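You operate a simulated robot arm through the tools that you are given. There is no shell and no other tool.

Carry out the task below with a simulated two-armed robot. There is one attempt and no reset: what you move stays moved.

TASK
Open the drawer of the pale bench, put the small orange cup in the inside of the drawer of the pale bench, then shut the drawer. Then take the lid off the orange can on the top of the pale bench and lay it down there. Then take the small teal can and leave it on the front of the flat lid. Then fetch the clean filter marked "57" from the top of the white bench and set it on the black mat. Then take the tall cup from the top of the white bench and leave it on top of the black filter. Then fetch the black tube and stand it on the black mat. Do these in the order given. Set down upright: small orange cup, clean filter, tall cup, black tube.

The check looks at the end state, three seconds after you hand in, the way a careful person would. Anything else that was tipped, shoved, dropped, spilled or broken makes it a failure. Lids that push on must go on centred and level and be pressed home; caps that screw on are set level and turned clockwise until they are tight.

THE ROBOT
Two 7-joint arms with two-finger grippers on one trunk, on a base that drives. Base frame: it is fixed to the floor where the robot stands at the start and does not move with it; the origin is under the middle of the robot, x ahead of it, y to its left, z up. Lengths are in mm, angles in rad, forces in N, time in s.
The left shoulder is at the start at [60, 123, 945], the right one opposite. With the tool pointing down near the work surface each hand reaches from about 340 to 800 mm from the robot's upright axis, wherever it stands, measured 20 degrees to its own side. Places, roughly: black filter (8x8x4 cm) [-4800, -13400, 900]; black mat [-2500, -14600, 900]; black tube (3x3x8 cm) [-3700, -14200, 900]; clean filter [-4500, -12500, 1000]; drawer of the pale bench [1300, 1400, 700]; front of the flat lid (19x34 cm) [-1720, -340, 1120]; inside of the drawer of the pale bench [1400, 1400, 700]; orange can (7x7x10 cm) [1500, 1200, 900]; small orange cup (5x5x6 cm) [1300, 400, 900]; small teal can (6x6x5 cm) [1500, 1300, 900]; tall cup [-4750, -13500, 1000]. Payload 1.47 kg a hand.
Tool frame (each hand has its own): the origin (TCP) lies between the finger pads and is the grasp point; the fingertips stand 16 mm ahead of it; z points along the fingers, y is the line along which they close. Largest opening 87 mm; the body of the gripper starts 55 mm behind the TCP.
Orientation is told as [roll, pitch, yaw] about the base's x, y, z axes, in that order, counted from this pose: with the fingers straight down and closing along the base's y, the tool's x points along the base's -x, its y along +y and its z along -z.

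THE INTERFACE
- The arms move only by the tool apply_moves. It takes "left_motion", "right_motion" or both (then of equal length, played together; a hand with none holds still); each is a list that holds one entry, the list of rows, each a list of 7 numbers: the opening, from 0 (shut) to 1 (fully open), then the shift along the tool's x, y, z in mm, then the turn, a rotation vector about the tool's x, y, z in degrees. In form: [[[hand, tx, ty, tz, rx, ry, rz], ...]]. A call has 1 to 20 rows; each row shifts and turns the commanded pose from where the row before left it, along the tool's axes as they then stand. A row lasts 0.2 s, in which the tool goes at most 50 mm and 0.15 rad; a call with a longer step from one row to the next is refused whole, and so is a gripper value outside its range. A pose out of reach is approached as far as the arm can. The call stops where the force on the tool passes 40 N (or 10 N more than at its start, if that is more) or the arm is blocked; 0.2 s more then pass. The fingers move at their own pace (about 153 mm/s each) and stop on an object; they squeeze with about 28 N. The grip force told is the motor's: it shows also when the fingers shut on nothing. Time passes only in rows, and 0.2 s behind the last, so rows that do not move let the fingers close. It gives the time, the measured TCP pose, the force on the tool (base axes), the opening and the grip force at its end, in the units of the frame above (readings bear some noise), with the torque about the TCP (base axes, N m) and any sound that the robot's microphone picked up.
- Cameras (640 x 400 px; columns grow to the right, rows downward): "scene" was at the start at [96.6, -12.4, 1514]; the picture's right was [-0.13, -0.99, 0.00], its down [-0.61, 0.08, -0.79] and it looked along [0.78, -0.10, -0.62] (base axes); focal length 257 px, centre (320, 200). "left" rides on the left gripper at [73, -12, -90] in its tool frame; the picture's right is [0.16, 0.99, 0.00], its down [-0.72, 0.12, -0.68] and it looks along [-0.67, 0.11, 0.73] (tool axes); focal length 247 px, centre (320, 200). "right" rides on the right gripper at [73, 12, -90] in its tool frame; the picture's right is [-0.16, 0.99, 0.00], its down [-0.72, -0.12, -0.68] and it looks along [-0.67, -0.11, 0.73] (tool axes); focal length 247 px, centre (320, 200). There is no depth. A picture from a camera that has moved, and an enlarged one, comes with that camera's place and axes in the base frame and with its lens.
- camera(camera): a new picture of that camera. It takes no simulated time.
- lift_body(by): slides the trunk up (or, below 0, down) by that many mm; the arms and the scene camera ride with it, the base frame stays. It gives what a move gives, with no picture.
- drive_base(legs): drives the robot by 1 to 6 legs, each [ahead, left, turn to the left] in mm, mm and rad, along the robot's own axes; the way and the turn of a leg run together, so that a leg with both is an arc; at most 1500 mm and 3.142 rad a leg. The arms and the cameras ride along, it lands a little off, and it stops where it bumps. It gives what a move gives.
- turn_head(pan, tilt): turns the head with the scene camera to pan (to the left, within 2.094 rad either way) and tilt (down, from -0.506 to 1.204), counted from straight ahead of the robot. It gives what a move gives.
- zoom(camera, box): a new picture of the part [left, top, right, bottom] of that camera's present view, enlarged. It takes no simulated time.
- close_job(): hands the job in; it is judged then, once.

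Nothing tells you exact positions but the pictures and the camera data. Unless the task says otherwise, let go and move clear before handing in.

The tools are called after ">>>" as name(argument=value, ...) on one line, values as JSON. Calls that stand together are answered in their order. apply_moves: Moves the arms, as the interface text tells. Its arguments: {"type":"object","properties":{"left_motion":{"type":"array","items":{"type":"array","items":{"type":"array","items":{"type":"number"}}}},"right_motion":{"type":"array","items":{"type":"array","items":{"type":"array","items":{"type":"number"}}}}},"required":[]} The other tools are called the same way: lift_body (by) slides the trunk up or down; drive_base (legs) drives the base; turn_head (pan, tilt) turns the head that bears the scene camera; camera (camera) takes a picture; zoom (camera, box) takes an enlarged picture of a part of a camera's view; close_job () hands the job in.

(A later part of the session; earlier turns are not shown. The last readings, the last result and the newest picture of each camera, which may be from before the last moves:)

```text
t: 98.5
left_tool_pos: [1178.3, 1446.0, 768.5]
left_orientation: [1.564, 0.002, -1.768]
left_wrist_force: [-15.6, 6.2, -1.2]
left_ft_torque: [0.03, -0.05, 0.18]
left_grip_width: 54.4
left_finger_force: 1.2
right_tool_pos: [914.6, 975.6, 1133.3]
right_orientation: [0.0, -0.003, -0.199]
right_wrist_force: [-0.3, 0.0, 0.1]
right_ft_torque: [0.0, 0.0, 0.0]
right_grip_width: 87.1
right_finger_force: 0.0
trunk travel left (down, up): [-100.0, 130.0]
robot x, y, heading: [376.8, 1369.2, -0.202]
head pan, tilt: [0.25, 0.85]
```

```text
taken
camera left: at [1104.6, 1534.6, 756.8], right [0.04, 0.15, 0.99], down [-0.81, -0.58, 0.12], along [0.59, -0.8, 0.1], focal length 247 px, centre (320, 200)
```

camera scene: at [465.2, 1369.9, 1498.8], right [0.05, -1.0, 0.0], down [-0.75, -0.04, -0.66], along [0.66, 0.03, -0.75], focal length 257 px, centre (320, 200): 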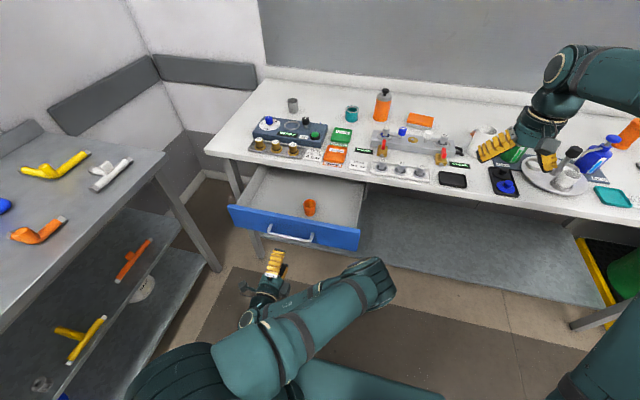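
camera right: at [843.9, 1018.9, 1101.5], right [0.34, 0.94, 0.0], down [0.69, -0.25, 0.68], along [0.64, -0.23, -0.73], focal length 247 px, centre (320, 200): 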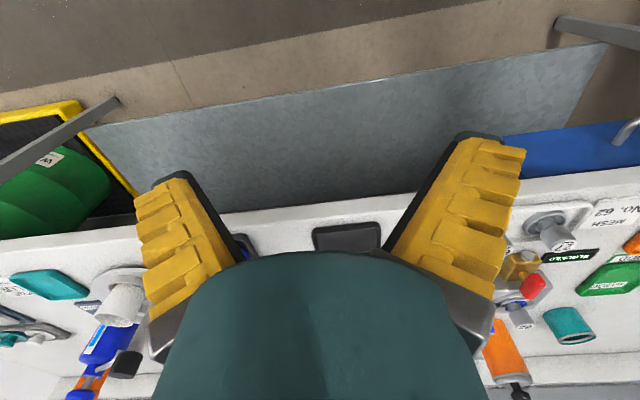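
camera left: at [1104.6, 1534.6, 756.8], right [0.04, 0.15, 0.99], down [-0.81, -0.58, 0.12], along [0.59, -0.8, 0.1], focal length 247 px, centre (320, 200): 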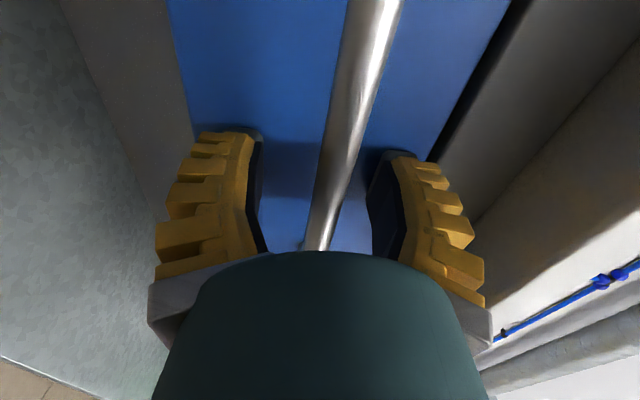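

The bar is clear of both fingers. I retreat, and then turn the hand down again.

>>> apply_moves(left_motion=[[[0.6, 0, 0, -15, 0, 0, 0], [0.6, 0, 0, -35, 0, 0, 0], [0.6, 0, 0, -40, 0, 0, 0], [0.6, 0, 0, -40, 0, 0, 0], [0.6, 0, 0, -40, 0, 0, 0], [0.6, 0, 0, -40, 0, 0, 0], [0.6, 0, 0, -40, 0, 0, 0], [0.6, 0, 0, -40, 0, 0, 0], [0.6, 0, 0, -30, 0, 0, 0], [0.6, 0, 0, 0, 0, 0, 0]]])

>>> apply_moves(left_motion=[[[0.8, 0, 0, 0, 4.949, 4.949, -4.949], [0.8, 0, 0, 0, 4.949, 4.949, -4.949], [0.8, 0, 0, 0, 4.949, 4.949, -4.949], [0.8, 0, 0, 0, 4.949, 4.949, -4.949], [0.8, 0, 0, 0, 4.949, 4.949, -4.949], [0.8, 0, 0, 0, 4.949, 4.949, -4.949], [0.8, 0, 0, 0, 4.949, 4.949, -4.949], [0.8, 0, 0, 0, 4.949, 4.949, -4.949], [0.8, 0, 0, 0, 4.949, 4.949, -4.949], [0.8, 0, 0, 0, 4.949, 4.949, -4.949], [0.8, 0, 0, 0, 4.949, 4.949, -4.949], [0.8, 0, 0, 0, 4.949, 4.949, -4.949], [0.8, 0, 0, 0, 4.949, 4.949, -4.949], [0.8, 0, 0, 0, 4.949, 4.949, -4.949], [0.8, 0, 0, 0, 0, 0, 0]]])

>>> apply_moves(left_motion=[[[0.8, 0, 0, -45, 0, 0, 0], [0.8, 0, 0, -45, 0, 0, 0], [0.8, 0, 0, -45, 0, 0, 0], [0.8, 0, 0, -45, 0, 0, 0], [0.8, 0, 0, -45, 0, 0, 0], [0.8, 0, 0, -45, 0, 0, 0], [0.8, 0, 0, -45, 0, 0, 0], [0.8, 0, 0, -45, 0, 0, 0], [0.8, 0, 0, 0, 0, 0, 0]]])

>>> turn_head(pan=0.0, tilt=0.65)

>>> camera(camera="scene")

```text
t: 100.8
left_tool_pos: [867.1, 1508.6, 769.7]
left_orientation: [1.565, 0.001, -1.771]
left_wrist_force: [-0.1, 0.0, 0.1]
left_ft_torque: [0.03, 0.01, 0.01]
left_grip_width: 57.5
left_finger_force: 3.9
right_tool_pos: [918.6, 974.0, 1131.8]
right_orientation: [-0.001, 0.0, -0.198]
right_wrist_force: [-0.2, 0.4, -0.3]
right_ft_torque: [-0.03, -0.02, 0.04]
right_grip_width: 86.7
right_finger_force: 0.0
trunk travel left (down, up): [-100.0, 130.0]
robot x, y, heading: [372.2, 1369.4, -0.202]
head pan, tilt: [0.25, 0.85]
```

```text
t: 104.0
left_tool_pos: [866.3, 1508.6, 769.9]
left_orientation: [0.0, 0.009, -0.2]
left_wrist_force: [-0.4, 1.1, -0.2]
left_ft_torque: [0.03, 0.0, -0.01]
left_grip_width: 73.0
left_finger_force: 2.7
right_tool_pos: [917.1, 973.1, 1132.8]
right_orientation: [0.0, 0.001, -0.198]
right_wrist_force: [0.5, -0.5, 0.3]
right_ft_torque: [0.01, -0.03, 0.01]
right_grip_width: 87.2
right_finger_force: 0.1
trunk travel left (down, up): [-100.0, 130.0]
robot x, y, heading: [371.7, 1369.5, -0.2]
head pan, tilt: [0.25, 0.85]
```

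```text
t: 106.0
left_tool_pos: [869.4, 1507.4, 1131.6]
left_orientation: [0.002, 0.008, -0.201]
left_wrist_force: [-0.5, 0.9, 1.1]
left_ft_torque: [0.03, 0.05, -0.02]
left_grip_width: 73.3
left_finger_force: 1.5
right_tool_pos: [918.2, 973.6, 1132.1]
right_orientation: [0.0, -0.001, -0.199]
right_wrist_force: [-0.6, -0.6, 0.5]
right_ft_torque: [0.0, 0.04, 0.02]
right_grip_width: 87.1
right_finger_force: 0.1
trunk travel left (down, up): [-100.0, 130.0]
robot x, y, heading: [376.1, 1367.7, -0.199]
head pan, tilt: [0.25, 0.85]
```

```text
t: 106.7
left_tool_pos: [869.5, 1507.3, 1130.3]
left_orientation: [0.001, 0.008, -0.199]
left_wrist_force: [-1.0, 1.3, 0.0]
left_ft_torque: [0.0, 0.01, -0.01]
left_grip_width: 73.2
left_finger_force: 2.3
right_tool_pos: [916.8, 974.7, 1132.1]
right_orientation: [0.0, 0.001, -0.197]
right_wrist_force: [-1.1, 0.7, 0.2]
right_ft_torque: [0.01, 0.01, 0.01]
right_grip_width: 87.0
right_finger_force: 0.0
trunk travel left (down, up): [-100.0, 130.0]
robot x, y, heading: [376.3, 1366.8, -0.2]
head pan, tilt: [0.0, 0.649]
```

```text
taken
camera scene: at [472.2, 1349.1, 1515.3], right [-0.2, -0.98, 0.0], down [-0.59, 0.12, -0.8], along [0.78, -0.16, -0.61], focal length 257 px, centre (320, 200)
```

scene: 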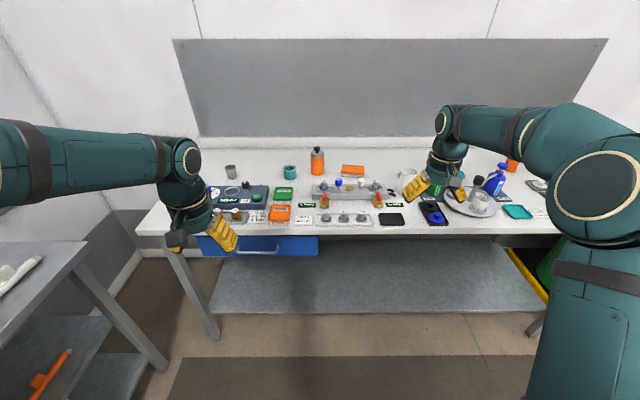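

Now I zoom on the closed drawer and on the orange can with its lid.

>>> zoom(camera="scene", box=[270, 130, 410, 218])

>>> zoom(camera="scene", box=[180, 180, 340, 280])

>>> zoom(camera="scene", box=[270, 140, 370, 200])

```text
4.55 times, centred on (340, 174) of scene
camera zoom: at [472.2, 1349.1, 1515.3], right [-0.2, -0.98, 0.0], down [-0.59, 0.12, -0.8], along [0.78, -0.16, -0.61], focal length 1167 px, centre (229, 318)
```

zoom: 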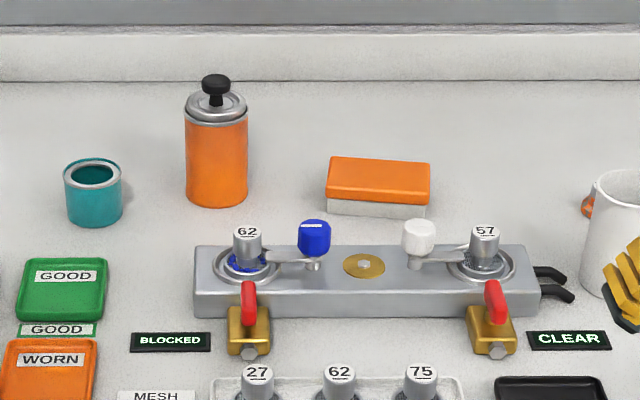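

```text
4.00 times, centred on (260, 230) of scene
camera zoom: at [472.2, 1349.1, 1515.3], right [-0.2, -0.98, 0.0], down [-0.59, 0.12, -0.8], along [0.78, -0.16, -0.61], focal length 1027 px, centre (560, 80)
```

zoom: 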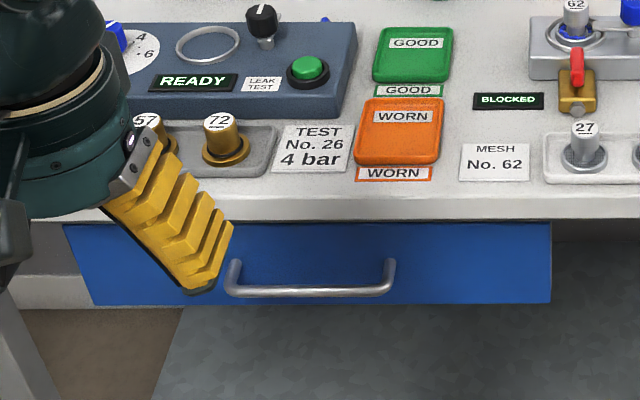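

```text
6.40 times, centred on (320, 170) of scene
camera zoom: at [472.2, 1349.1, 1515.3], right [-0.2, -0.98, 0.0], down [-0.59, 0.12, -0.8], along [0.78, -0.16, -0.61], focal length 1643 px, centre (320, 392)
```

zoom: 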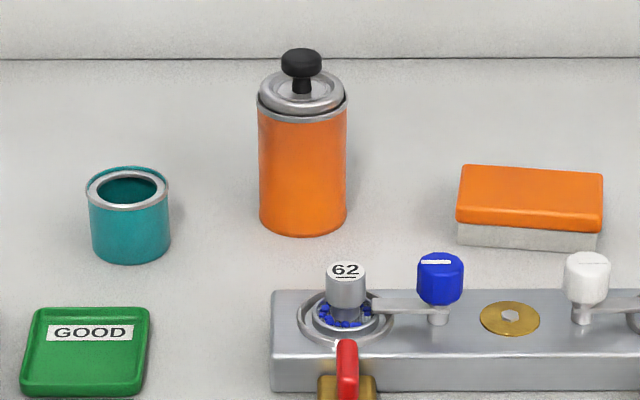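

The drawer is shut. The orange can stands near [1450, 1161] with the black knob of its lid around z = 1025, and the teal can near [1437, 1284]. I drive up to the bench so both hands could reach the can.

>>> drive_base(legs=[[0, -88, 0], [385, 0, 0]])

>>> turn_head(pan=0.1, tilt=0.75)

>>> camera(camera="scene")

>>> camera(camera="left")

```text
t: 110.2
left_tool_pos: [1238.1, 1345.3, 1128.9]
left_orientation: [0.002, 0.007, -0.2]
left_wrist_force: [0.4, -0.4, 0.0]
left_ft_torque: [0.0, -0.01, -0.04]
left_grip_width: 73.3
left_finger_force: 2.9
right_tool_pos: [1287.4, 811.8, 1130.5]
right_orientation: [-0.001, 0.001, -0.198]
right_wrist_force: [-0.3, 0.1, 0.3]
right_ft_torque: [-0.01, 0.0, -0.01]
right_grip_width: 87.2
right_finger_force: 0.1
trunk travel left (down, up): [-100.0, 130.0]
robot x, y, heading: [746.1, 1204.5, -0.204]
head pan, tilt: [0.0, 0.649]
```

```text
t: 110.9
left_tool_pos: [1237.3, 1345.3, 1130.0]
left_orientation: [0.002, 0.005, -0.198]
left_wrist_force: [-0.1, 0.2, 0.4]
left_ft_torque: [0.0, -0.01, -0.01]
left_grip_width: 73.2
left_finger_force: 2.9
right_tool_pos: [1286.4, 812.7, 1133.1]
right_orientation: [0.0, 0.0, -0.198]
right_wrist_force: [0.0, 0.4, -0.6]
right_ft_torque: [0.02, 0.01, -0.01]
right_grip_width: 87.2
right_finger_force: 0.0
trunk travel left (down, up): [-100.0, 130.0]
robot x, y, heading: [746.7, 1208.4, -0.197]
head pan, tilt: [0.099, 0.75]
```

```text
taken
camera scene: at [837.8, 1194.9, 1506.8], right [-0.1, -1.0, 0.0], down [-0.68, 0.07, -0.73], along [0.73, -0.07, -0.68], focal length 257 px, centre (320, 200)
```

scene: 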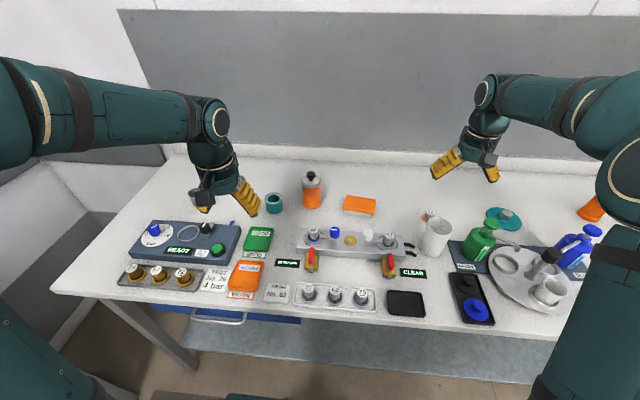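

```text
taken
camera left: at [1164.1, 1347.5, 1219.6], right [0.04, 1.0, 0.0], down [0.74, -0.03, 0.68], along [0.68, -0.03, -0.74], focal length 247 px, centre (320, 200)
```

left: 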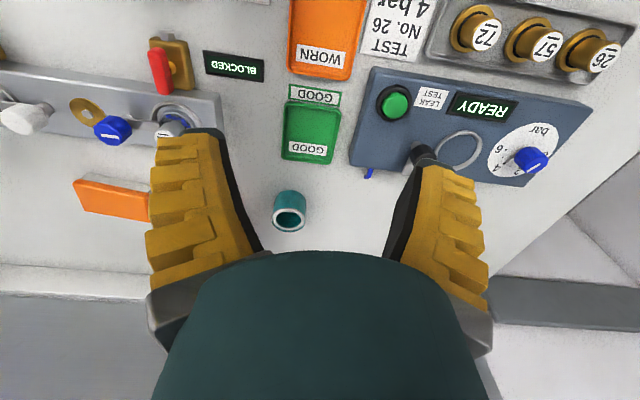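

>>> zoom(camera="scene", box=[240, 155, 380, 243])

```text
4.55 times, centred on (310, 199) of scene
camera zoom: at [837.8, 1194.9, 1506.8], right [-0.1, -1.0, 0.0], down [-0.68, 0.07, -0.73], along [0.73, -0.07, -0.68], focal length 1167 px, centre (366, 204)
```

zoom: 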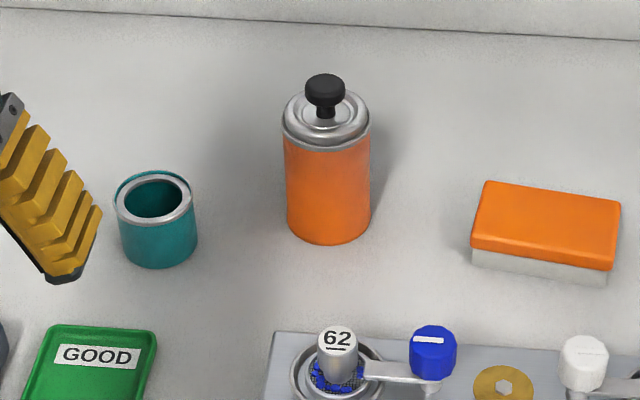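

I bring the left hand over the can's knob, staying 80 mm above, and check with its camera.

>>> apply_moves(left_motion=[[[0.7, -42.8, -22.5, 0, 0, 0, 0], [0.7, -42.8, -22.5, 0, 0, 0, 0], [0.7, -42.8, -22.5, 0, 0, 0, 0], [0.7, -42.8, -22.5, 0, 0, 0, 0], [0.7, -42.8, -22.5, 0, 0, 0, 0], [0.7, -42.8, -22.5, 0, 0, 0, 0], [0.7, 0, 0, 0, 0, 0, 0]]])

>>> camera(camera="left")

>>> zoom(camera="scene", box=[240, 105, 400, 205])

```text
t: 112.5
left_tool_pos: [1460.8, 1163.6, 1130.4]
left_orientation: [0.001, 0.008, -0.197]
left_wrist_force: [-0.8, 0.2, -0.5]
left_ft_torque: [-0.01, -0.06, 0.02]
left_grip_width: 65.5
left_finger_force: 3.1
right_tool_pos: [1285.2, 812.5, 1133.1]
right_orientation: [-0.001, -0.002, -0.197]
right_wrist_force: [-0.2, 0.1, -0.8]
right_ft_torque: [-0.03, -0.01, -0.02]
right_grip_width: 87.2
right_finger_force: 0.0
trunk travel left (down, up): [-100.0, 130.0]
robot x, y, heading: [744.0, 1207.4, -0.201]
head pan, tilt: [0.099, 0.75]
```

```text
taken
camera left: at [1388.1, 1166.1, 1219.3], right [0.04, 1.0, 0.0], down [0.74, -0.03, 0.68], along [0.68, -0.03, -0.74], focal length 247 px, centre (320, 200)
```

left: 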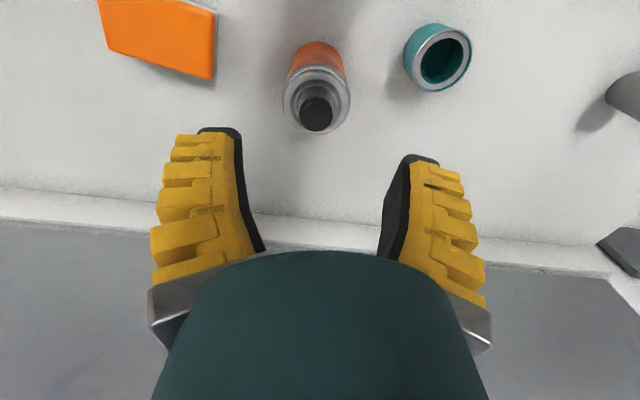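

```text
4.00 times, centred on (320, 155) of scene
camera zoom: at [836.3, 1195.9, 1507.0], right [-0.1, -1.0, 0.0], down [-0.68, 0.07, -0.73], along [0.73, -0.07, -0.68], focal length 1027 px, centre (320, 380)
```

zoom: 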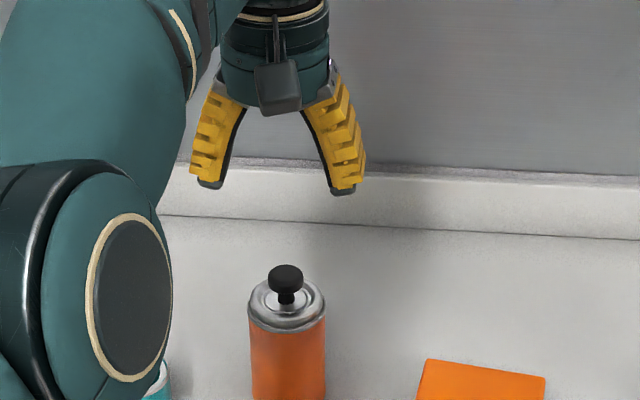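

The knob sits about 9 mm ahead and 2 mm right of the hand. I correct, descend to knob height and look before closing.

>>> apply_moves(left_motion=[[[0.6, -9, -2.3, 0, 0, 0, 0], [0.6, 0, 0, 30, 0, 0, 0], [0.6, 0, 0, 30, 0, 0, 0], [0.6, 0, 0, 25, 0, 0, 0], [0.6, 0, 0, 10, 0, 0, 0], [0.6, 0, 0, 6, 0, 0, 0], [0.6, 0, 0, 0, 0, 0, 0]]])

>>> camera(camera="left")

>>> zoom(camera="scene", box=[260, 135, 370, 205])

```text
t: 114.1
left_tool_pos: [1471.0, 1158.4, 1026.5]
left_orientation: [0.0, 0.007, -0.199]
left_wrist_force: [-0.1, -0.9, -0.2]
left_ft_torque: [0.0, 0.0, -0.03]
left_grip_width: 57.4
left_finger_force: 3.5
right_tool_pos: [1285.3, 810.8, 1133.8]
right_orientation: [0.0, 0.001, -0.196]
right_wrist_force: [-0.3, -1.1, 0.6]
right_ft_torque: [-0.02, 0.0, -0.02]
right_grip_width: 86.9
right_finger_force: 0.1
trunk travel left (down, up): [-100.0, 130.0]
robot x, y, heading: [744.3, 1207.3, -0.201]
head pan, tilt: [0.099, 0.75]
```

```text
taken
camera left: at [1398.2, 1160.9, 1116.6], right [0.04, 1.0, 0.0], down [0.74, -0.03, 0.68], along [0.68, -0.02, -0.74], focal length 247 px, centre (320, 200)
```

left: 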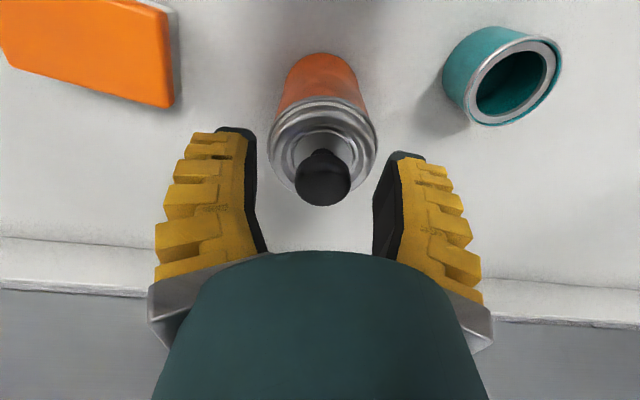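

```text
5.71 times, centred on (315, 170) of scene
camera zoom: at [837.9, 1194.9, 1506.7], right [-0.1, -1.0, 0.0], down [-0.68, 0.07, -0.73], along [0.73, -0.07, -0.68], focal length 1467 px, centre (349, 371)
```

zoom: 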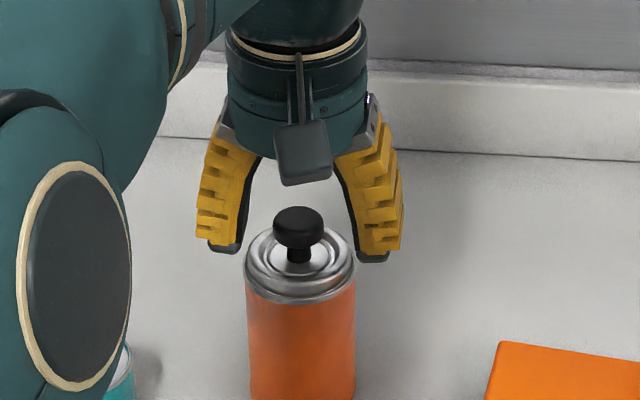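

The knob is between the fingers. I close on it and lift very slightly to see whether the lid comes free.

>>> apply_moves(left_motion=[[[0.2, 0, 0, 0, 0, 0, 0], [0, 0, 0, 0, 0, 0, 0], [0, 0, 0, 0, 0, 0, 0], [0, 0, 0, 0, 0, 0, 0]]])

>>> apply_moves(left_motion=[[[0, 0, 0, -2, 0, 0, 0], [0, 0, 0, -2, 0, 0, 0], [0, 0, 0, 0, 0, 0, 0]]])

>>> camera(camera="left")

>>> zoom(camera="scene", box=[260, 135, 370, 205])

```text
t: 115.1
left_tool_pos: [1471.6, 1158.8, 1028.1]
left_orientation: [0.002, 0.006, -0.199]
left_wrist_force: [3.0, 0.0, 5.2]
left_ft_torque: [-0.1, -0.17, -0.03]
left_grip_width: 16.4
left_finger_force: 28.0
right_tool_pos: [1286.8, 811.8, 1132.6]
right_orientation: [0.0, 0.0, -0.197]
right_wrist_force: [-0.2, 0.3, -0.2]
right_ft_torque: [0.01, 0.01, 0.02]
right_grip_width: 87.1
right_finger_force: 0.1
trunk travel left (down, up): [-100.0, 130.0]
robot x, y, heading: [741.7, 1211.5, -0.196]
head pan, tilt: [0.099, 0.75]
heard: snap
```

```text
t: 115.9
left_tool_pos: [1471.7, 1159.1, 1031.4]
left_orientation: [0.003, 0.008, -0.197]
left_wrist_force: [0.1, 0.1, -0.3]
left_ft_torque: [0.02, 0.01, -0.04]
left_grip_width: 15.6
left_finger_force: 28.4
right_tool_pos: [1286.3, 812.0, 1133.0]
right_orientation: [0.001, -0.001, -0.198]
right_wrist_force: [0.1, -0.7, -0.1]
right_ft_torque: [0.01, -0.02, 0.01]
right_grip_width: 86.7
right_finger_force: 0.1
trunk travel left (down, up): [-100.0, 130.0]
robot x, y, heading: [746.5, 1203.9, -0.203]
head pan, tilt: [0.099, 0.75]
```

```text
taken
camera left: at [1398.5, 1160.6, 1120.2], right [0.04, 1.0, 0.0], down [0.74, -0.03, 0.68], along [0.67, -0.02, -0.74], focal length 247 px, centre (320, 200)
```

left: 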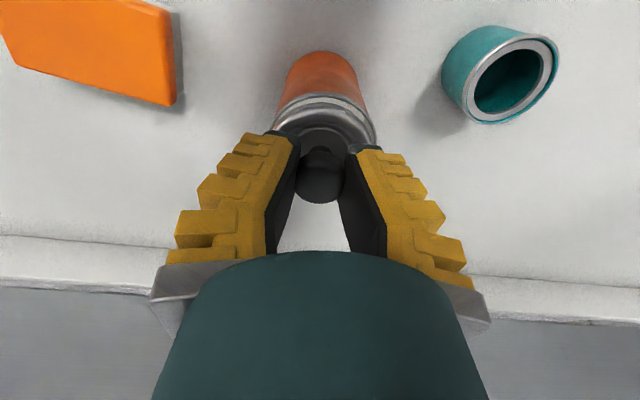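

```text
5.71 times, centred on (315, 170) of scene
camera zoom: at [838.1, 1194.9, 1506.7], right [-0.1, -1.0, 0.0], down [-0.68, 0.07, -0.73], along [0.73, -0.07, -0.68], focal length 1467 px, centre (349, 371)
```

zoom: 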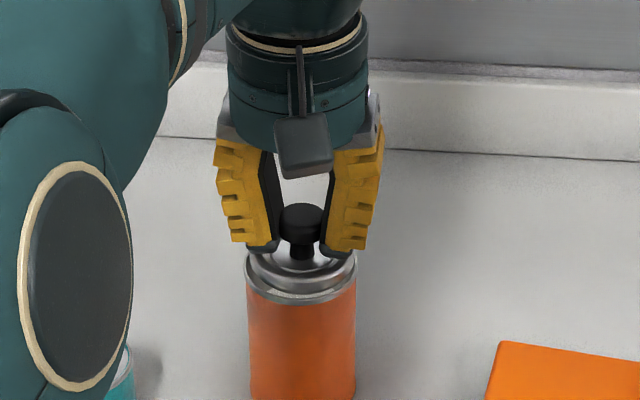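

I heard a snap and the force is near zero; the fingers grip under the knob's cap. I lift a bit more and check whether the lid separates from the can.

>>> apply_moves(left_motion=[[[0, 0, 0, -3, 0, 0, 0], [0, 0, 0, -4, 0, 0, 0], [0, 0, 0, -5, 0, 0, 0], [0, 0, 0, 0, 0, 0, 0]]])

>>> camera(camera="left")

>>> zoom(camera="scene", box=[260, 135, 370, 205])

```text
t: 116.9
left_tool_pos: [1470.9, 1161.2, 1042.5]
left_orientation: [0.002, 0.008, -0.199]
left_wrist_force: [-0.1, -0.5, -0.9]
left_ft_torque: [0.03, -0.01, 0.03]
left_grip_width: 14.5
left_finger_force: 27.6
right_tool_pos: [1285.8, 812.3, 1131.4]
right_orientation: [0.001, 0.001, -0.196]
right_wrist_force: [-0.7, 0.7, 0.7]
right_ft_torque: [-0.04, -0.03, 0.01]
right_grip_width: 87.3
right_finger_force: 0.0
trunk travel left (down, up): [-100.0, 130.0]
robot x, y, heading: [746.2, 1206.8, -0.202]
head pan, tilt: [0.099, 0.75]
```

```text
taken
camera left: at [1398.4, 1161.2, 1132.5], right [0.04, 1.0, 0.0], down [0.74, -0.03, 0.68], along [0.68, -0.03, -0.74], focal length 247 px, centre (320, 200)
```

left: 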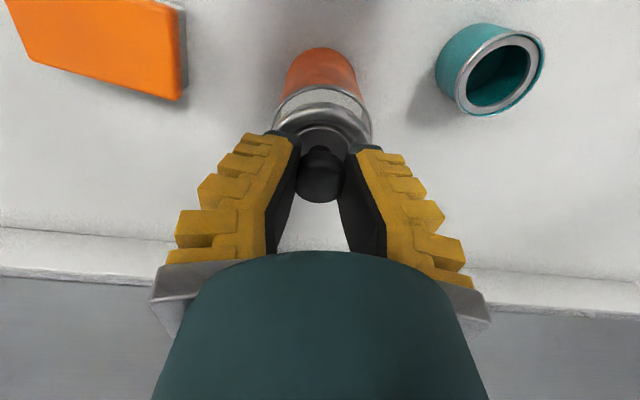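

```text
5.71 times, centred on (315, 170) of scene
camera zoom: at [838.0, 1194.9, 1506.7], right [-0.1, -1.0, 0.0], down [-0.68, 0.07, -0.73], along [0.73, -0.07, -0.68], focal length 1467 px, centre (349, 371)
```

zoom: 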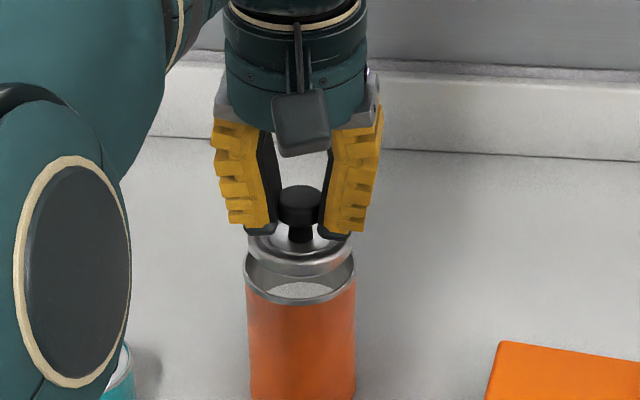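

The lid is off and hangs from the knob; the can stays put. I lift it clear and carry it left to the free spot between the teal can and the grey cup.

>>> apply_moves(left_motion=[[[0, 0, 0, -15, 0, 0, 0], [0, 0, 0, -30, 0, 0, 0], [0, 0, 0, -35, 0, 0, 0], [0, 6, 40, 0, 0, 0, 0], [0, 7, 41, 0, 0, 0, 0], [0, 7, 41, 0, 0, 0, 0], [0, 7, 41, 0, 0, 0, 0], [0, 7, 41, 0, 0, 0, 0], [0, 7, 41, 0, 0, 0, 0], [0, 0, 0, 0, 0, 0, 0]]])

>>> camera(camera="left")

>>> camera(camera="scene")

```text
t: 119.1
left_tool_pos: [1478.8, 1407.3, 1124.2]
left_orientation: [0.002, 0.007, -0.198]
left_wrist_force: [0.8, -0.4, -0.1]
left_ft_torque: [0.04, 0.01, -0.02]
left_grip_width: 14.1
left_finger_force: 28.3
right_tool_pos: [1286.7, 812.1, 1131.9]
right_orientation: [0.0, 0.0, -0.2]
right_wrist_force: [0.6, -0.4, 0.3]
right_ft_torque: [0.02, -0.01, 0.02]
right_grip_width: 87.0
right_finger_force: 0.1
trunk travel left (down, up): [-100.0, 130.0]
robot x, y, heading: [744.2, 1205.7, -0.198]
head pan, tilt: [0.099, 0.75]
```

```text
taken
camera left: at [1405.4, 1409.3, 1214.0], right [0.04, 1.0, 0.0], down [0.74, -0.03, 0.68], along [0.68, -0.03, -0.74], focal length 247 px, centre (320, 200)
```

left: 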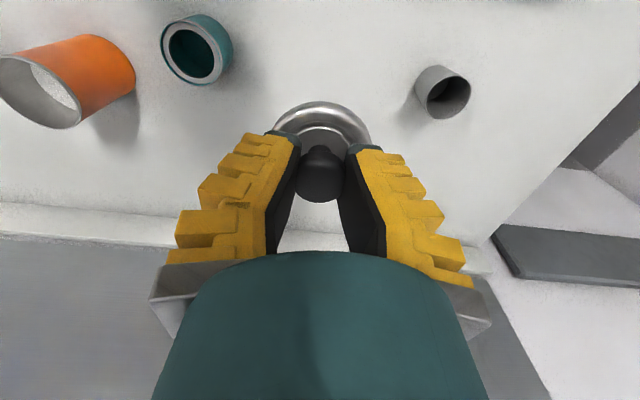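

```text
taken
camera scene: at [837.9, 1194.2, 1506.7], right [-0.1, -1.0, 0.0], down [-0.68, 0.07, -0.73], along [0.73, -0.07, -0.68], focal length 257 px, centre (320, 200)
```

scene: 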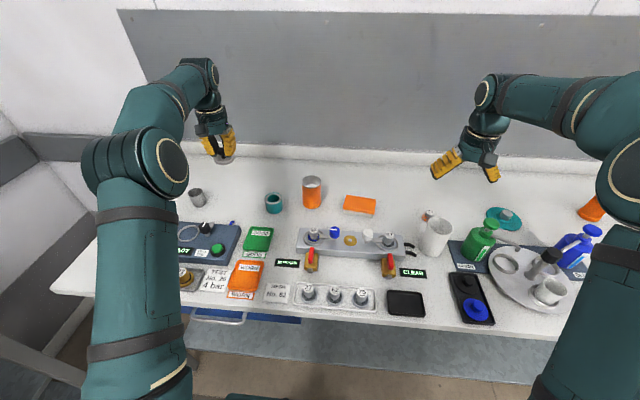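

The spot below is free. I lower the lid toward the bench top.

>>> apply_moves(left_motion=[[[0, 0, 0, 40, 0, 0, 0], [0, 0, 0, 40, 0, 0, 0], [0, 0, 0, 40, 0, 0, 0], [0, 0, 0, 30, 0, 0, 0], [0, 0, 0, 18, 0, 0, 0], [0, 0, 0, 0, 0, 0, 0]]])

>>> camera(camera="left")

>>> zoom(camera="scene", box=[160, 120, 270, 190])

```text
t: 120.5
left_tool_pos: [1479.6, 1408.6, 956.0]
left_orientation: [0.002, 0.008, -0.2]
left_wrist_force: [0.2, 0.6, 0.2]
left_ft_torque: [0.0, 0.05, 0.02]
left_grip_width: 14.0
left_finger_force: 27.7
right_tool_pos: [1286.0, 811.2, 1131.9]
right_orientation: [0.0, -0.002, -0.197]
right_wrist_force: [-1.1, -0.5, 0.2]
right_ft_torque: [-0.01, 0.04, -0.02]
right_grip_width: 86.9
right_finger_force: 0.1
trunk travel left (down, up): [-100.0, 130.0]
robot x, y, heading: [745.9, 1204.9, -0.197]
head pan, tilt: [0.099, 0.75]
```

```text
taken
camera left: at [1405.5, 1410.6, 1046.3], right [0.04, 1.0, 0.0], down [0.74, -0.03, 0.68], along [0.68, -0.02, -0.74], focal length 247 px, centre (320, 200)
```

left: 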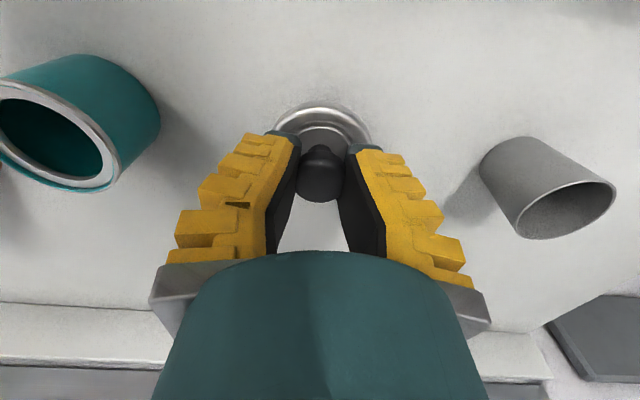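

```text
5.71 times, centred on (215, 155) of scene
camera zoom: at [837.8, 1194.9, 1506.8], right [-0.1, -1.0, 0.0], down [-0.68, 0.07, -0.73], along [0.73, -0.07, -0.68], focal length 1467 px, centre (920, 457)
```

zoom: 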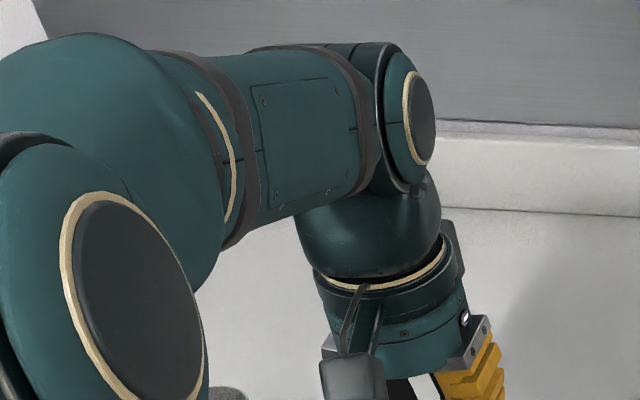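

I continue down in small steps until the lid touches the bench.

>>> apply_moves(left_motion=[[[0, 0, 0, 4, 0, 0, 0], [0, 0, 0, 4, 0, 0, 0], [0, 0, 0, 0, 0, 0, 0]]])

>>> apply_moves(left_motion=[[[0, 0, 0, 2, 0, 0, 0], [0, 0, 0, 2, 0, 0, 0], [0, 0, 0, 0, 0, 0, 0]]])

>>> apply_moves(left_motion=[[[0, 0, 0, 2, 0, 0, 0], [0, 0, 0, 2, 0, 0, 0], [0, 0, 0, 0, 0, 0, 0]]])

```text
t: 121.3
left_tool_pos: [1479.3, 1407.5, 948.5]
left_orientation: [0.003, 0.006, -0.199]
left_wrist_force: [0.4, 0.0, -0.6]
left_ft_torque: [-0.02, -0.01, -0.03]
left_grip_width: 13.9
left_finger_force: 27.6
right_tool_pos: [1286.0, 812.2, 1132.1]
right_orientation: [-0.001, 0.002, -0.196]
right_wrist_force: [0.0, -0.3, -0.5]
right_ft_torque: [0.03, -0.01, 0.01]
right_grip_width: 86.8
right_finger_force: 0.0
trunk travel left (down, up): [-100.0, 130.0]
robot x, y, heading: [746.2, 1211.1, -0.197]
head pan, tilt: [0.099, 0.75]
```

```text
t: 122.1
left_tool_pos: [1478.1, 1406.8, 945.3]
left_orientation: [0.001, 0.006, -0.2]
left_wrist_force: [-0.1, -0.3, -0.4]
left_ft_torque: [0.02, 0.0, 0.02]
left_grip_width: 13.4
left_finger_force: 27.7
right_tool_pos: [1285.7, 812.3, 1132.1]
right_orientation: [0.0, 0.0, -0.198]
right_wrist_force: [-0.7, 0.3, 0.9]
right_ft_torque: [0.0, 0.0, 0.0]
right_grip_width: 86.8
right_finger_force: 0.1
trunk travel left (down, up): [-100.0, 130.0]
robot x, y, heading: [741.6, 1206.5, -0.197]
head pan, tilt: [0.099, 0.75]
```

```text
t: 122.9
left_tool_pos: [1479.2, 1406.6, 940.3]
left_orientation: [0.002, 0.008, -0.2]
left_wrist_force: [-0.3, -0.3, -0.5]
left_ft_torque: [-0.02, -0.02, 0.01]
left_grip_width: 13.5
left_finger_force: 28.1
right_tool_pos: [1285.7, 812.4, 1132.2]
right_orientation: [-0.001, 0.001, -0.197]
right_wrist_force: [0.2, 0.4, -0.2]
right_ft_torque: [-0.01, 0.01, -0.01]
right_grip_width: 87.1
right_finger_force: 0.1
trunk travel left (down, up): [-100.0, 130.0]
robot x, y, heading: [744.4, 1203.9, -0.198]
head pan, tilt: [0.099, 0.75]
```

>>> apply_moves(left_motion=[[[0, 0, 0, 2, 0, 0, 0], [0, 0, 0, 1, 0, 0, 0], [0, 0, 0, 0, 0, 0, 0]]])

>>> apply_moves(left_motion=[[[0, 0, 0, 2, 0, 0, 0], [0, 0, 0, 1, 0, 0, 0], [0, 0, 0, 0, 0, 0, 0]]])

>>> camera(camera="left")

```text
t: 123.7
left_tool_pos: [1477.5, 1407.2, 939.4]
left_orientation: [0.002, 0.005, -0.196]
left_wrist_force: [3.2, 1.7, 14.2]
left_ft_torque: [-0.02, -0.27, 0.03]
left_grip_width: 16.7
left_finger_force: 27.6
right_tool_pos: [1285.8, 812.3, 1134.0]
right_orientation: [-0.001, 0.001, -0.197]
right_wrist_force: [0.1, -0.3, 0.0]
right_ft_torque: [0.01, -0.02, -0.01]
right_grip_width: 86.8
right_finger_force: 0.0
trunk travel left (down, up): [-100.0, 130.0]
robot x, y, heading: [743.8, 1203.8, -0.199]
head pan, tilt: [0.099, 0.75]
```

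```text
t: 124.5
left_tool_pos: [1476.9, 1406.3, 936.6]
left_orientation: [0.003, 0.002, -0.2]
left_wrist_force: [4.4, 3.3, 25.2]
left_ft_torque: [0.1, -0.03, 0.0]
left_grip_width: 21.1
left_finger_force: 28.2
right_tool_pos: [1284.2, 810.9, 1133.2]
right_orientation: [0.0, -0.001, -0.197]
right_wrist_force: [1.1, -0.3, -0.6]
right_ft_torque: [-0.01, 0.06, -0.02]
right_grip_width: 87.0
right_finger_force: 0.1
trunk travel left (down, up): [-100.0, 130.0]
robot x, y, heading: [744.5, 1205.9, -0.197]
head pan, tilt: [0.099, 0.75]
```

```text
taken
camera left: at [1403.6, 1409.1, 1025.9], right [0.04, 1.0, 0.0], down [0.73, -0.03, 0.68], along [0.68, -0.02, -0.73], focal length 247 px, centre (320, 200)
```

left: 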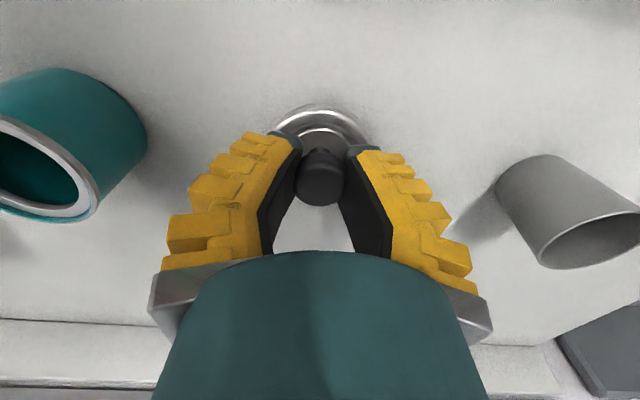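

The lid touches the bench. I open the fingers and rise.

>>> apply_moves(left_motion=[[[0.3, 0, 0, -1, 0, 0, 0], [0.5, 0, 0, 0, 0, 0, 0], [0.6, 0, 0, 0, 0, 0, 0], [0.6, 0, 0, 0, 0, 0, 0]]])

>>> camera(camera="left")

```text
t: 125.5
left_tool_pos: [1477.8, 1407.1, 934.6]
left_orientation: [0.002, 0.007, -0.2]
left_wrist_force: [-0.5, -0.5, 0.6]
left_ft_torque: [0.01, -0.02, -0.03]
left_grip_width: 57.3
left_finger_force: 3.9
right_tool_pos: [1285.2, 812.0, 1133.2]
right_orientation: [0.001, -0.001, -0.197]
right_wrist_force: [0.3, 1.0, -0.3]
right_ft_torque: [0.01, 0.0, -0.01]
right_grip_width: 87.0
right_finger_force: 0.1
trunk travel left (down, up): [-100.0, 130.0]
robot x, y, heading: [744.7, 1208.5, -0.197]
head pan, tilt: [0.099, 0.75]
```

```text
taken
camera left: at [1405.0, 1409.2, 1024.4], right [0.04, 1.0, 0.0], down [0.74, -0.03, 0.68], along [0.67, -0.03, -0.74], focal length 247 px, centre (320, 200)
```

left: 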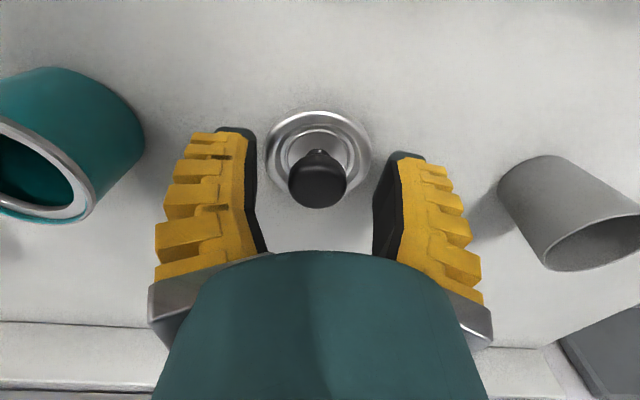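

The lid lies flat on the bench, knob up. I rise and move over the teal can.

>>> apply_moves(left_motion=[[[0.6, 0, 0, -15, 0, 0, 0], [0.6, 0, 0, -35, 0, 0, 0], [0.7, 0, 0, -40, 0, 0, 0], [0.9, 0, 0, -40, 0, 0, 0], [1, 0, 0, -20, 0, 0, 0], [1, 1.2, -41, 0, 0, 0, 0], [1, 1.2, -41, 0, 0, 0, 0], [1, 1.2, -41, 0, 0, 0, 0], [1, 0, 0, 0, 0, 0, 0]]])

>>> camera(camera="left")

>>> zoom(camera="scene", box=[200, 130, 360, 230])

```text
t: 127.5
left_tool_pos: [1450.5, 1288.2, 1085.3]
left_orientation: [0.001, 0.006, -0.198]
left_wrist_force: [-0.4, 0.1, -0.8]
left_ft_torque: [0.0, -0.04, -0.01]
left_grip_width: 87.0
left_finger_force: 0.1
right_tool_pos: [1286.0, 813.1, 1132.3]
right_orientation: [0.0, 0.001, -0.197]
right_wrist_force: [0.3, 0.7, -0.3]
right_ft_torque: [-0.04, 0.0, 0.04]
right_grip_width: 87.1
right_finger_force: 0.0
trunk travel left (down, up): [-100.0, 130.0]
robot x, y, heading: [744.0, 1207.8, -0.2]
head pan, tilt: [0.099, 0.75]
```

```text
taken
camera left: at [1377.7, 1289.9, 1174.8], right [0.04, 1.0, 0.0], down [0.74, -0.03, 0.68], along [0.68, -0.02, -0.74], focal length 247 px, centre (320, 200)
```

left: 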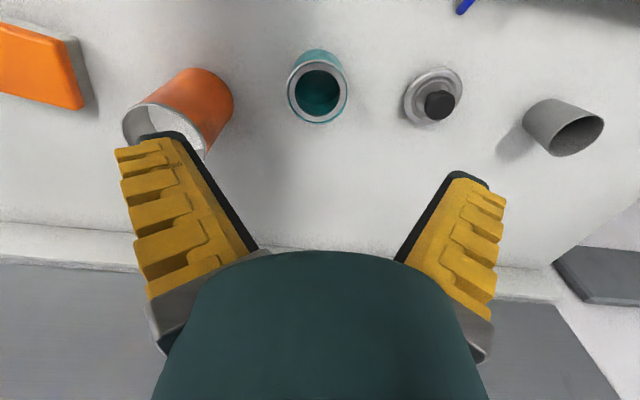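

```text
4.00 times, centred on (280, 180) of scene
camera zoom: at [838.3, 1195.6, 1506.7], right [-0.1, -1.0, 0.0], down [-0.68, 0.07, -0.73], along [0.73, -0.07, -0.68], focal length 1027 px, centre (480, 280)
```

zoom: 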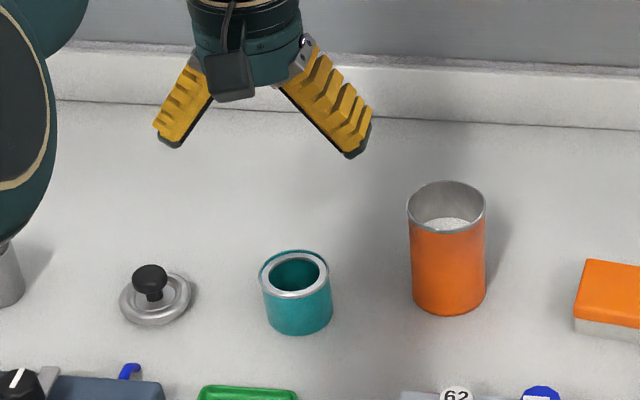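

The teal can is nearly under the hand. I correct by 5 mm, go down around it and grip.

>>> apply_moves(left_motion=[[[1, -4.6, -1.7, 30, 0, 0, 0], [1, 0, 0, 40, 0, 0, 0], [1, 0, 0, 40, 0, 0, 0], [1, 0, 0, 30, 0, 0, 0], [1, 0, 0, 14, 0, 0, 0], [1, 0, 0, 0, 0, 0, 0]]])

>>> camera(camera="left")

```text
t: 128.9
left_tool_pos: [1453.7, 1286.8, 931.9]
left_orientation: [0.001, 0.008, -0.2]
left_wrist_force: [-0.1, -1.2, -0.5]
left_ft_torque: [0.01, 0.0, 0.0]
left_grip_width: 86.9
left_finger_force: 0.0
right_tool_pos: [1284.5, 811.2, 1132.5]
right_orientation: [0.0, 0.0, -0.196]
right_wrist_force: [0.1, 0.4, -0.2]
right_ft_torque: [-0.01, 0.02, -0.01]
right_grip_width: 87.1
right_finger_force: 0.1
trunk travel left (down, up): [-100.0, 130.0]
robot x, y, heading: [750.2, 1205.5, -0.197]
head pan, tilt: [0.099, 0.75]
```

```text
taken
camera left: at [1380.7, 1288.3, 1020.3], right [0.04, 1.0, 0.0], down [0.74, -0.03, 0.68], along [0.68, -0.02, -0.74], focal length 247 px, centre (320, 200)
```

left: 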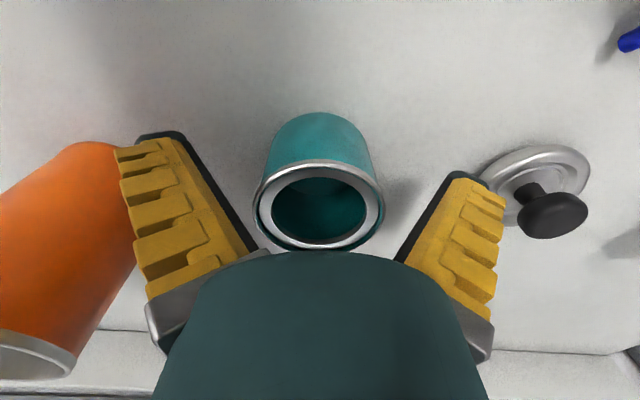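

The can is centred between the fingers. I close and lift.

>>> apply_moves(left_motion=[[[0.7, 0, 0, 0, 0, 0, 0], [0.4, 0, 0, 0, 0, 0, 0], [0.3, 0, 0, 0, 0, 0, 0], [0.3, 0, 0, 0, 0, 0, 0], [0.3, 0, 0, 0, 0, 0, 0]]])

```text
t: 130.1
left_tool_pos: [1455.1, 1285.7, 931.5]
left_orientation: [0.001, 0.007, -0.199]
left_wrist_force: [-1.0, 0.6, 1.6]
left_ft_torque: [-0.03, -0.09, 0.0]
left_grip_width: 47.6
left_finger_force: 27.9
right_tool_pos: [1285.4, 811.1, 1132.4]
right_orientation: [-0.002, -0.002, -0.197]
right_wrist_force: [-0.9, 0.4, -1.5]
right_ft_torque: [0.01, -0.01, 0.01]
right_grip_width: 86.9
right_finger_force: 0.1
trunk travel left (down, up): [-100.0, 130.0]
robot x, y, heading: [746.9, 1207.5, -0.199]
head pan, tilt: [0.099, 0.75]
```

Gripped at 47.6 mm. I lift straight up and check.

>>> apply_moves(left_motion=[[[0.2, 0, 0, -10, 0, 0, 0], [0.2, 0, 0, -30, 0, 0, 0], [0.2, 0, 0, -40, 0, 0, 0], [0.2, 0, 0, -40, 0, 0, 0], [0.2, 0, 0, -40, 0, 0, 0], [0.2, 0, 0, -30, 0, 0, 0], [0.2, 0, 0, 0, 0, 0, 0]]])

>>> camera(camera="left")

>>> zoom(camera="scene", box=[200, 100, 400, 225])

```text
t: 131.7
left_tool_pos: [1454.1, 1283.6, 1121.7]
left_orientation: [0.002, 0.007, -0.198]
left_wrist_force: [0.2, 0.7, 0.4]
left_ft_torque: [-0.02, 0.02, 0.0]
left_grip_width: 47.6
left_finger_force: 28.0
right_tool_pos: [1285.3, 812.4, 1132.0]
right_orientation: [0.002, 0.0, -0.198]
right_wrist_force: [-0.1, -0.6, -0.1]
right_ft_torque: [0.03, 0.0, 0.02]
right_grip_width: 87.2
right_finger_force: 0.2
trunk travel left (down, up): [-100.0, 130.0]
robot x, y, heading: [749.3, 1203.1, -0.194]
head pan, tilt: [0.099, 0.75]
```

```text
taken
camera left: at [1380.7, 1285.4, 1211.4], right [0.04, 1.0, 0.0], down [0.74, -0.03, 0.68], along [0.67, -0.03, -0.74], focal length 247 px, centre (320, 200)
```

left: 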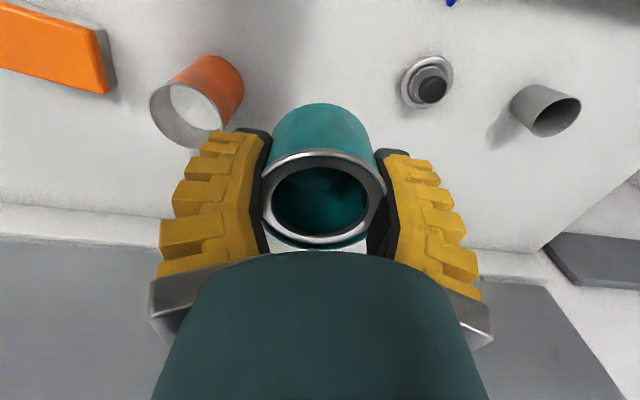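

```text
3.20 times, centred on (300, 162) of scene
camera zoom: at [838.1, 1194.9, 1506.7], right [-0.1, -1.0, 0.0], down [-0.68, 0.07, -0.73], along [0.73, -0.07, -0.68], focal length 822 px, centre (384, 320)
```

zoom: 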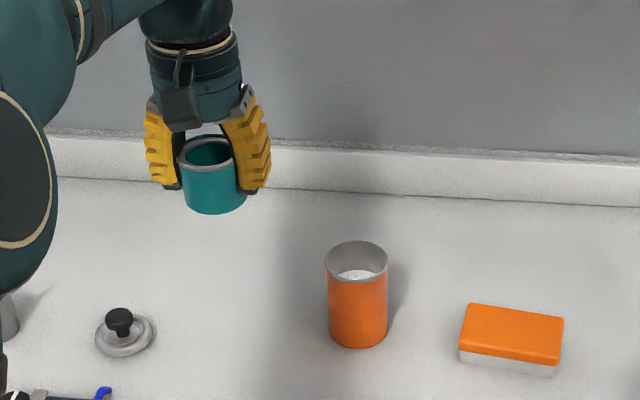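

The teal can is held level. I pull the hand in over the front, back away from the bench, turn around and look for the flat lid.

>>> apply_moves(left_motion=[[[0.2, 40, 0, 0, 0, 0, 0], [0.2, 45, 0, 0, 0, 0, 0], [0.2, 45, 0, 0, 0, 0, 0], [0.2, 45, 0, 0, 0, 0, 0], [0.2, 45, 0, 0, 0, 0, 0], [0.2, 40, 0, 0, 0, 0, 0], [0.2, 0, 0, 0, 0, 0, 0]]])

>>> drive_base(legs=[[-520, 0, 0], [0, 0, -2.2]])

>>> turn_head(pan=0.0, tilt=0.35)

>>> camera(camera="scene")

```text
t: 133.3
left_tool_pos: [1199.6, 1333.6, 1119.2]
left_orientation: [0.001, 0.007, -0.198]
left_wrist_force: [0.6, -0.9, 0.0]
left_ft_torque: [0.0, 0.02, 0.0]
left_grip_width: 47.7
left_finger_force: 28.1
right_tool_pos: [1287.0, 811.8, 1132.1]
right_orientation: [0.0, -0.001, -0.197]
right_wrist_force: [-0.2, 1.2, 0.0]
right_ft_torque: [0.02, 0.03, -0.02]
right_grip_width: 86.7
right_finger_force: 0.1
trunk travel left (down, up): [-100.0, 130.0]
robot x, y, heading: [744.7, 1206.6, -0.2]
head pan, tilt: [0.099, 0.75]
```

```text
t: 141.6
left_tool_pos: [59.9, 867.0, 1120.5]
left_orientation: [0.004, 0.006, -2.404]
left_wrist_force: [0.1, -0.1, -0.5]
left_ft_torque: [-0.02, -0.04, 0.03]
left_grip_width: 47.9
left_finger_force: 27.7
right_tool_pos: [-412.2, 1106.0, 1131.7]
right_orientation: [0.0, 0.0, -2.403]
right_wrist_force: [-1.0, 0.6, 0.2]
right_ft_torque: [0.03, 0.02, 0.01]
right_grip_width: 86.7
right_finger_force: 0.1
trunk travel left (down, up): [-100.0, 130.0]
robot x, y, heading: [225.6, 1310.2, -2.402]
head pan, tilt: [0.099, 0.75]
```

```text
t: 142.5
left_tool_pos: [60.6, 865.8, 1121.2]
left_orientation: [0.001, 0.008, -2.404]
left_wrist_force: [0.5, -1.2, -0.3]
left_ft_torque: [-0.02, 0.01, 0.0]
left_grip_width: 47.8
left_finger_force: 28.2
right_tool_pos: [-410.9, 1105.7, 1133.6]
right_orientation: [0.001, -0.001, -2.404]
right_wrist_force: [-0.7, -0.1, 0.4]
right_ft_torque: [0.02, -0.01, -0.01]
right_grip_width: 87.0
right_finger_force: 0.0
trunk travel left (down, up): [-100.0, 130.0]
robot x, y, heading: [227.8, 1308.9, -2.399]
head pan, tilt: [0.0, 0.351]
```

```text
taken
camera scene: at [151.9, 1239.2, 1542.3], right [-0.67, 0.74, 0.0], down [0.25, 0.23, -0.94], along [-0.69, -0.63, -0.34], focal length 257 px, centre (320, 200)
```

scene: 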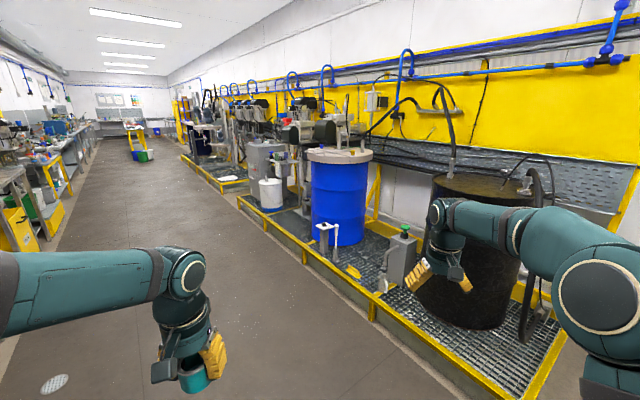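

I see a corridor with a yellow-railed pallet line, and a blue drum with a pale flat lid where the target should be. I zoom in on it.

>>> zoom(camera="scene", box=[240, 100, 420, 212])

>>> zoom(camera="scene", box=[220, 90, 480, 400])

```text
3.56 times, centred on (330, 156) of scene
camera zoom: at [151.9, 1239.2, 1542.3], right [-0.67, 0.74, 0.0], down [0.25, 0.23, -0.94], along [-0.69, -0.63, -0.34], focal length 913 px, centre (284, 356)
```

zoom: 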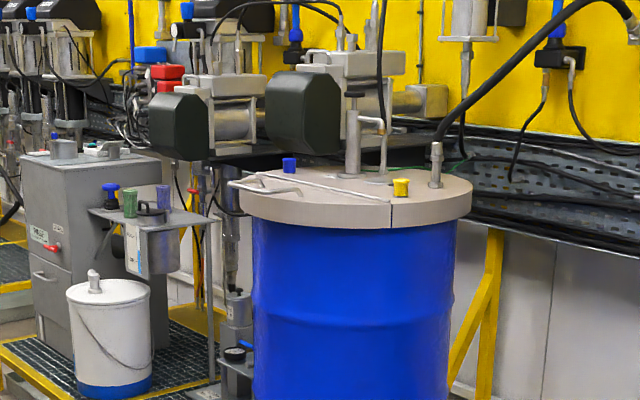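

```text
1.29 times, centred on (350, 245) of scene
camera zoom: at [151.9, 1239.2, 1542.3], right [-0.67, 0.74, 0.0], down [0.25, 0.23, -0.94], along [-0.69, -0.63, -0.34], focal length 331 px, centre (281, 142)
```

zoom: 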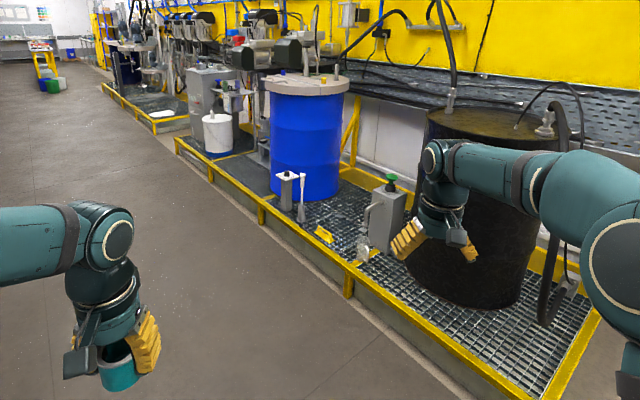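

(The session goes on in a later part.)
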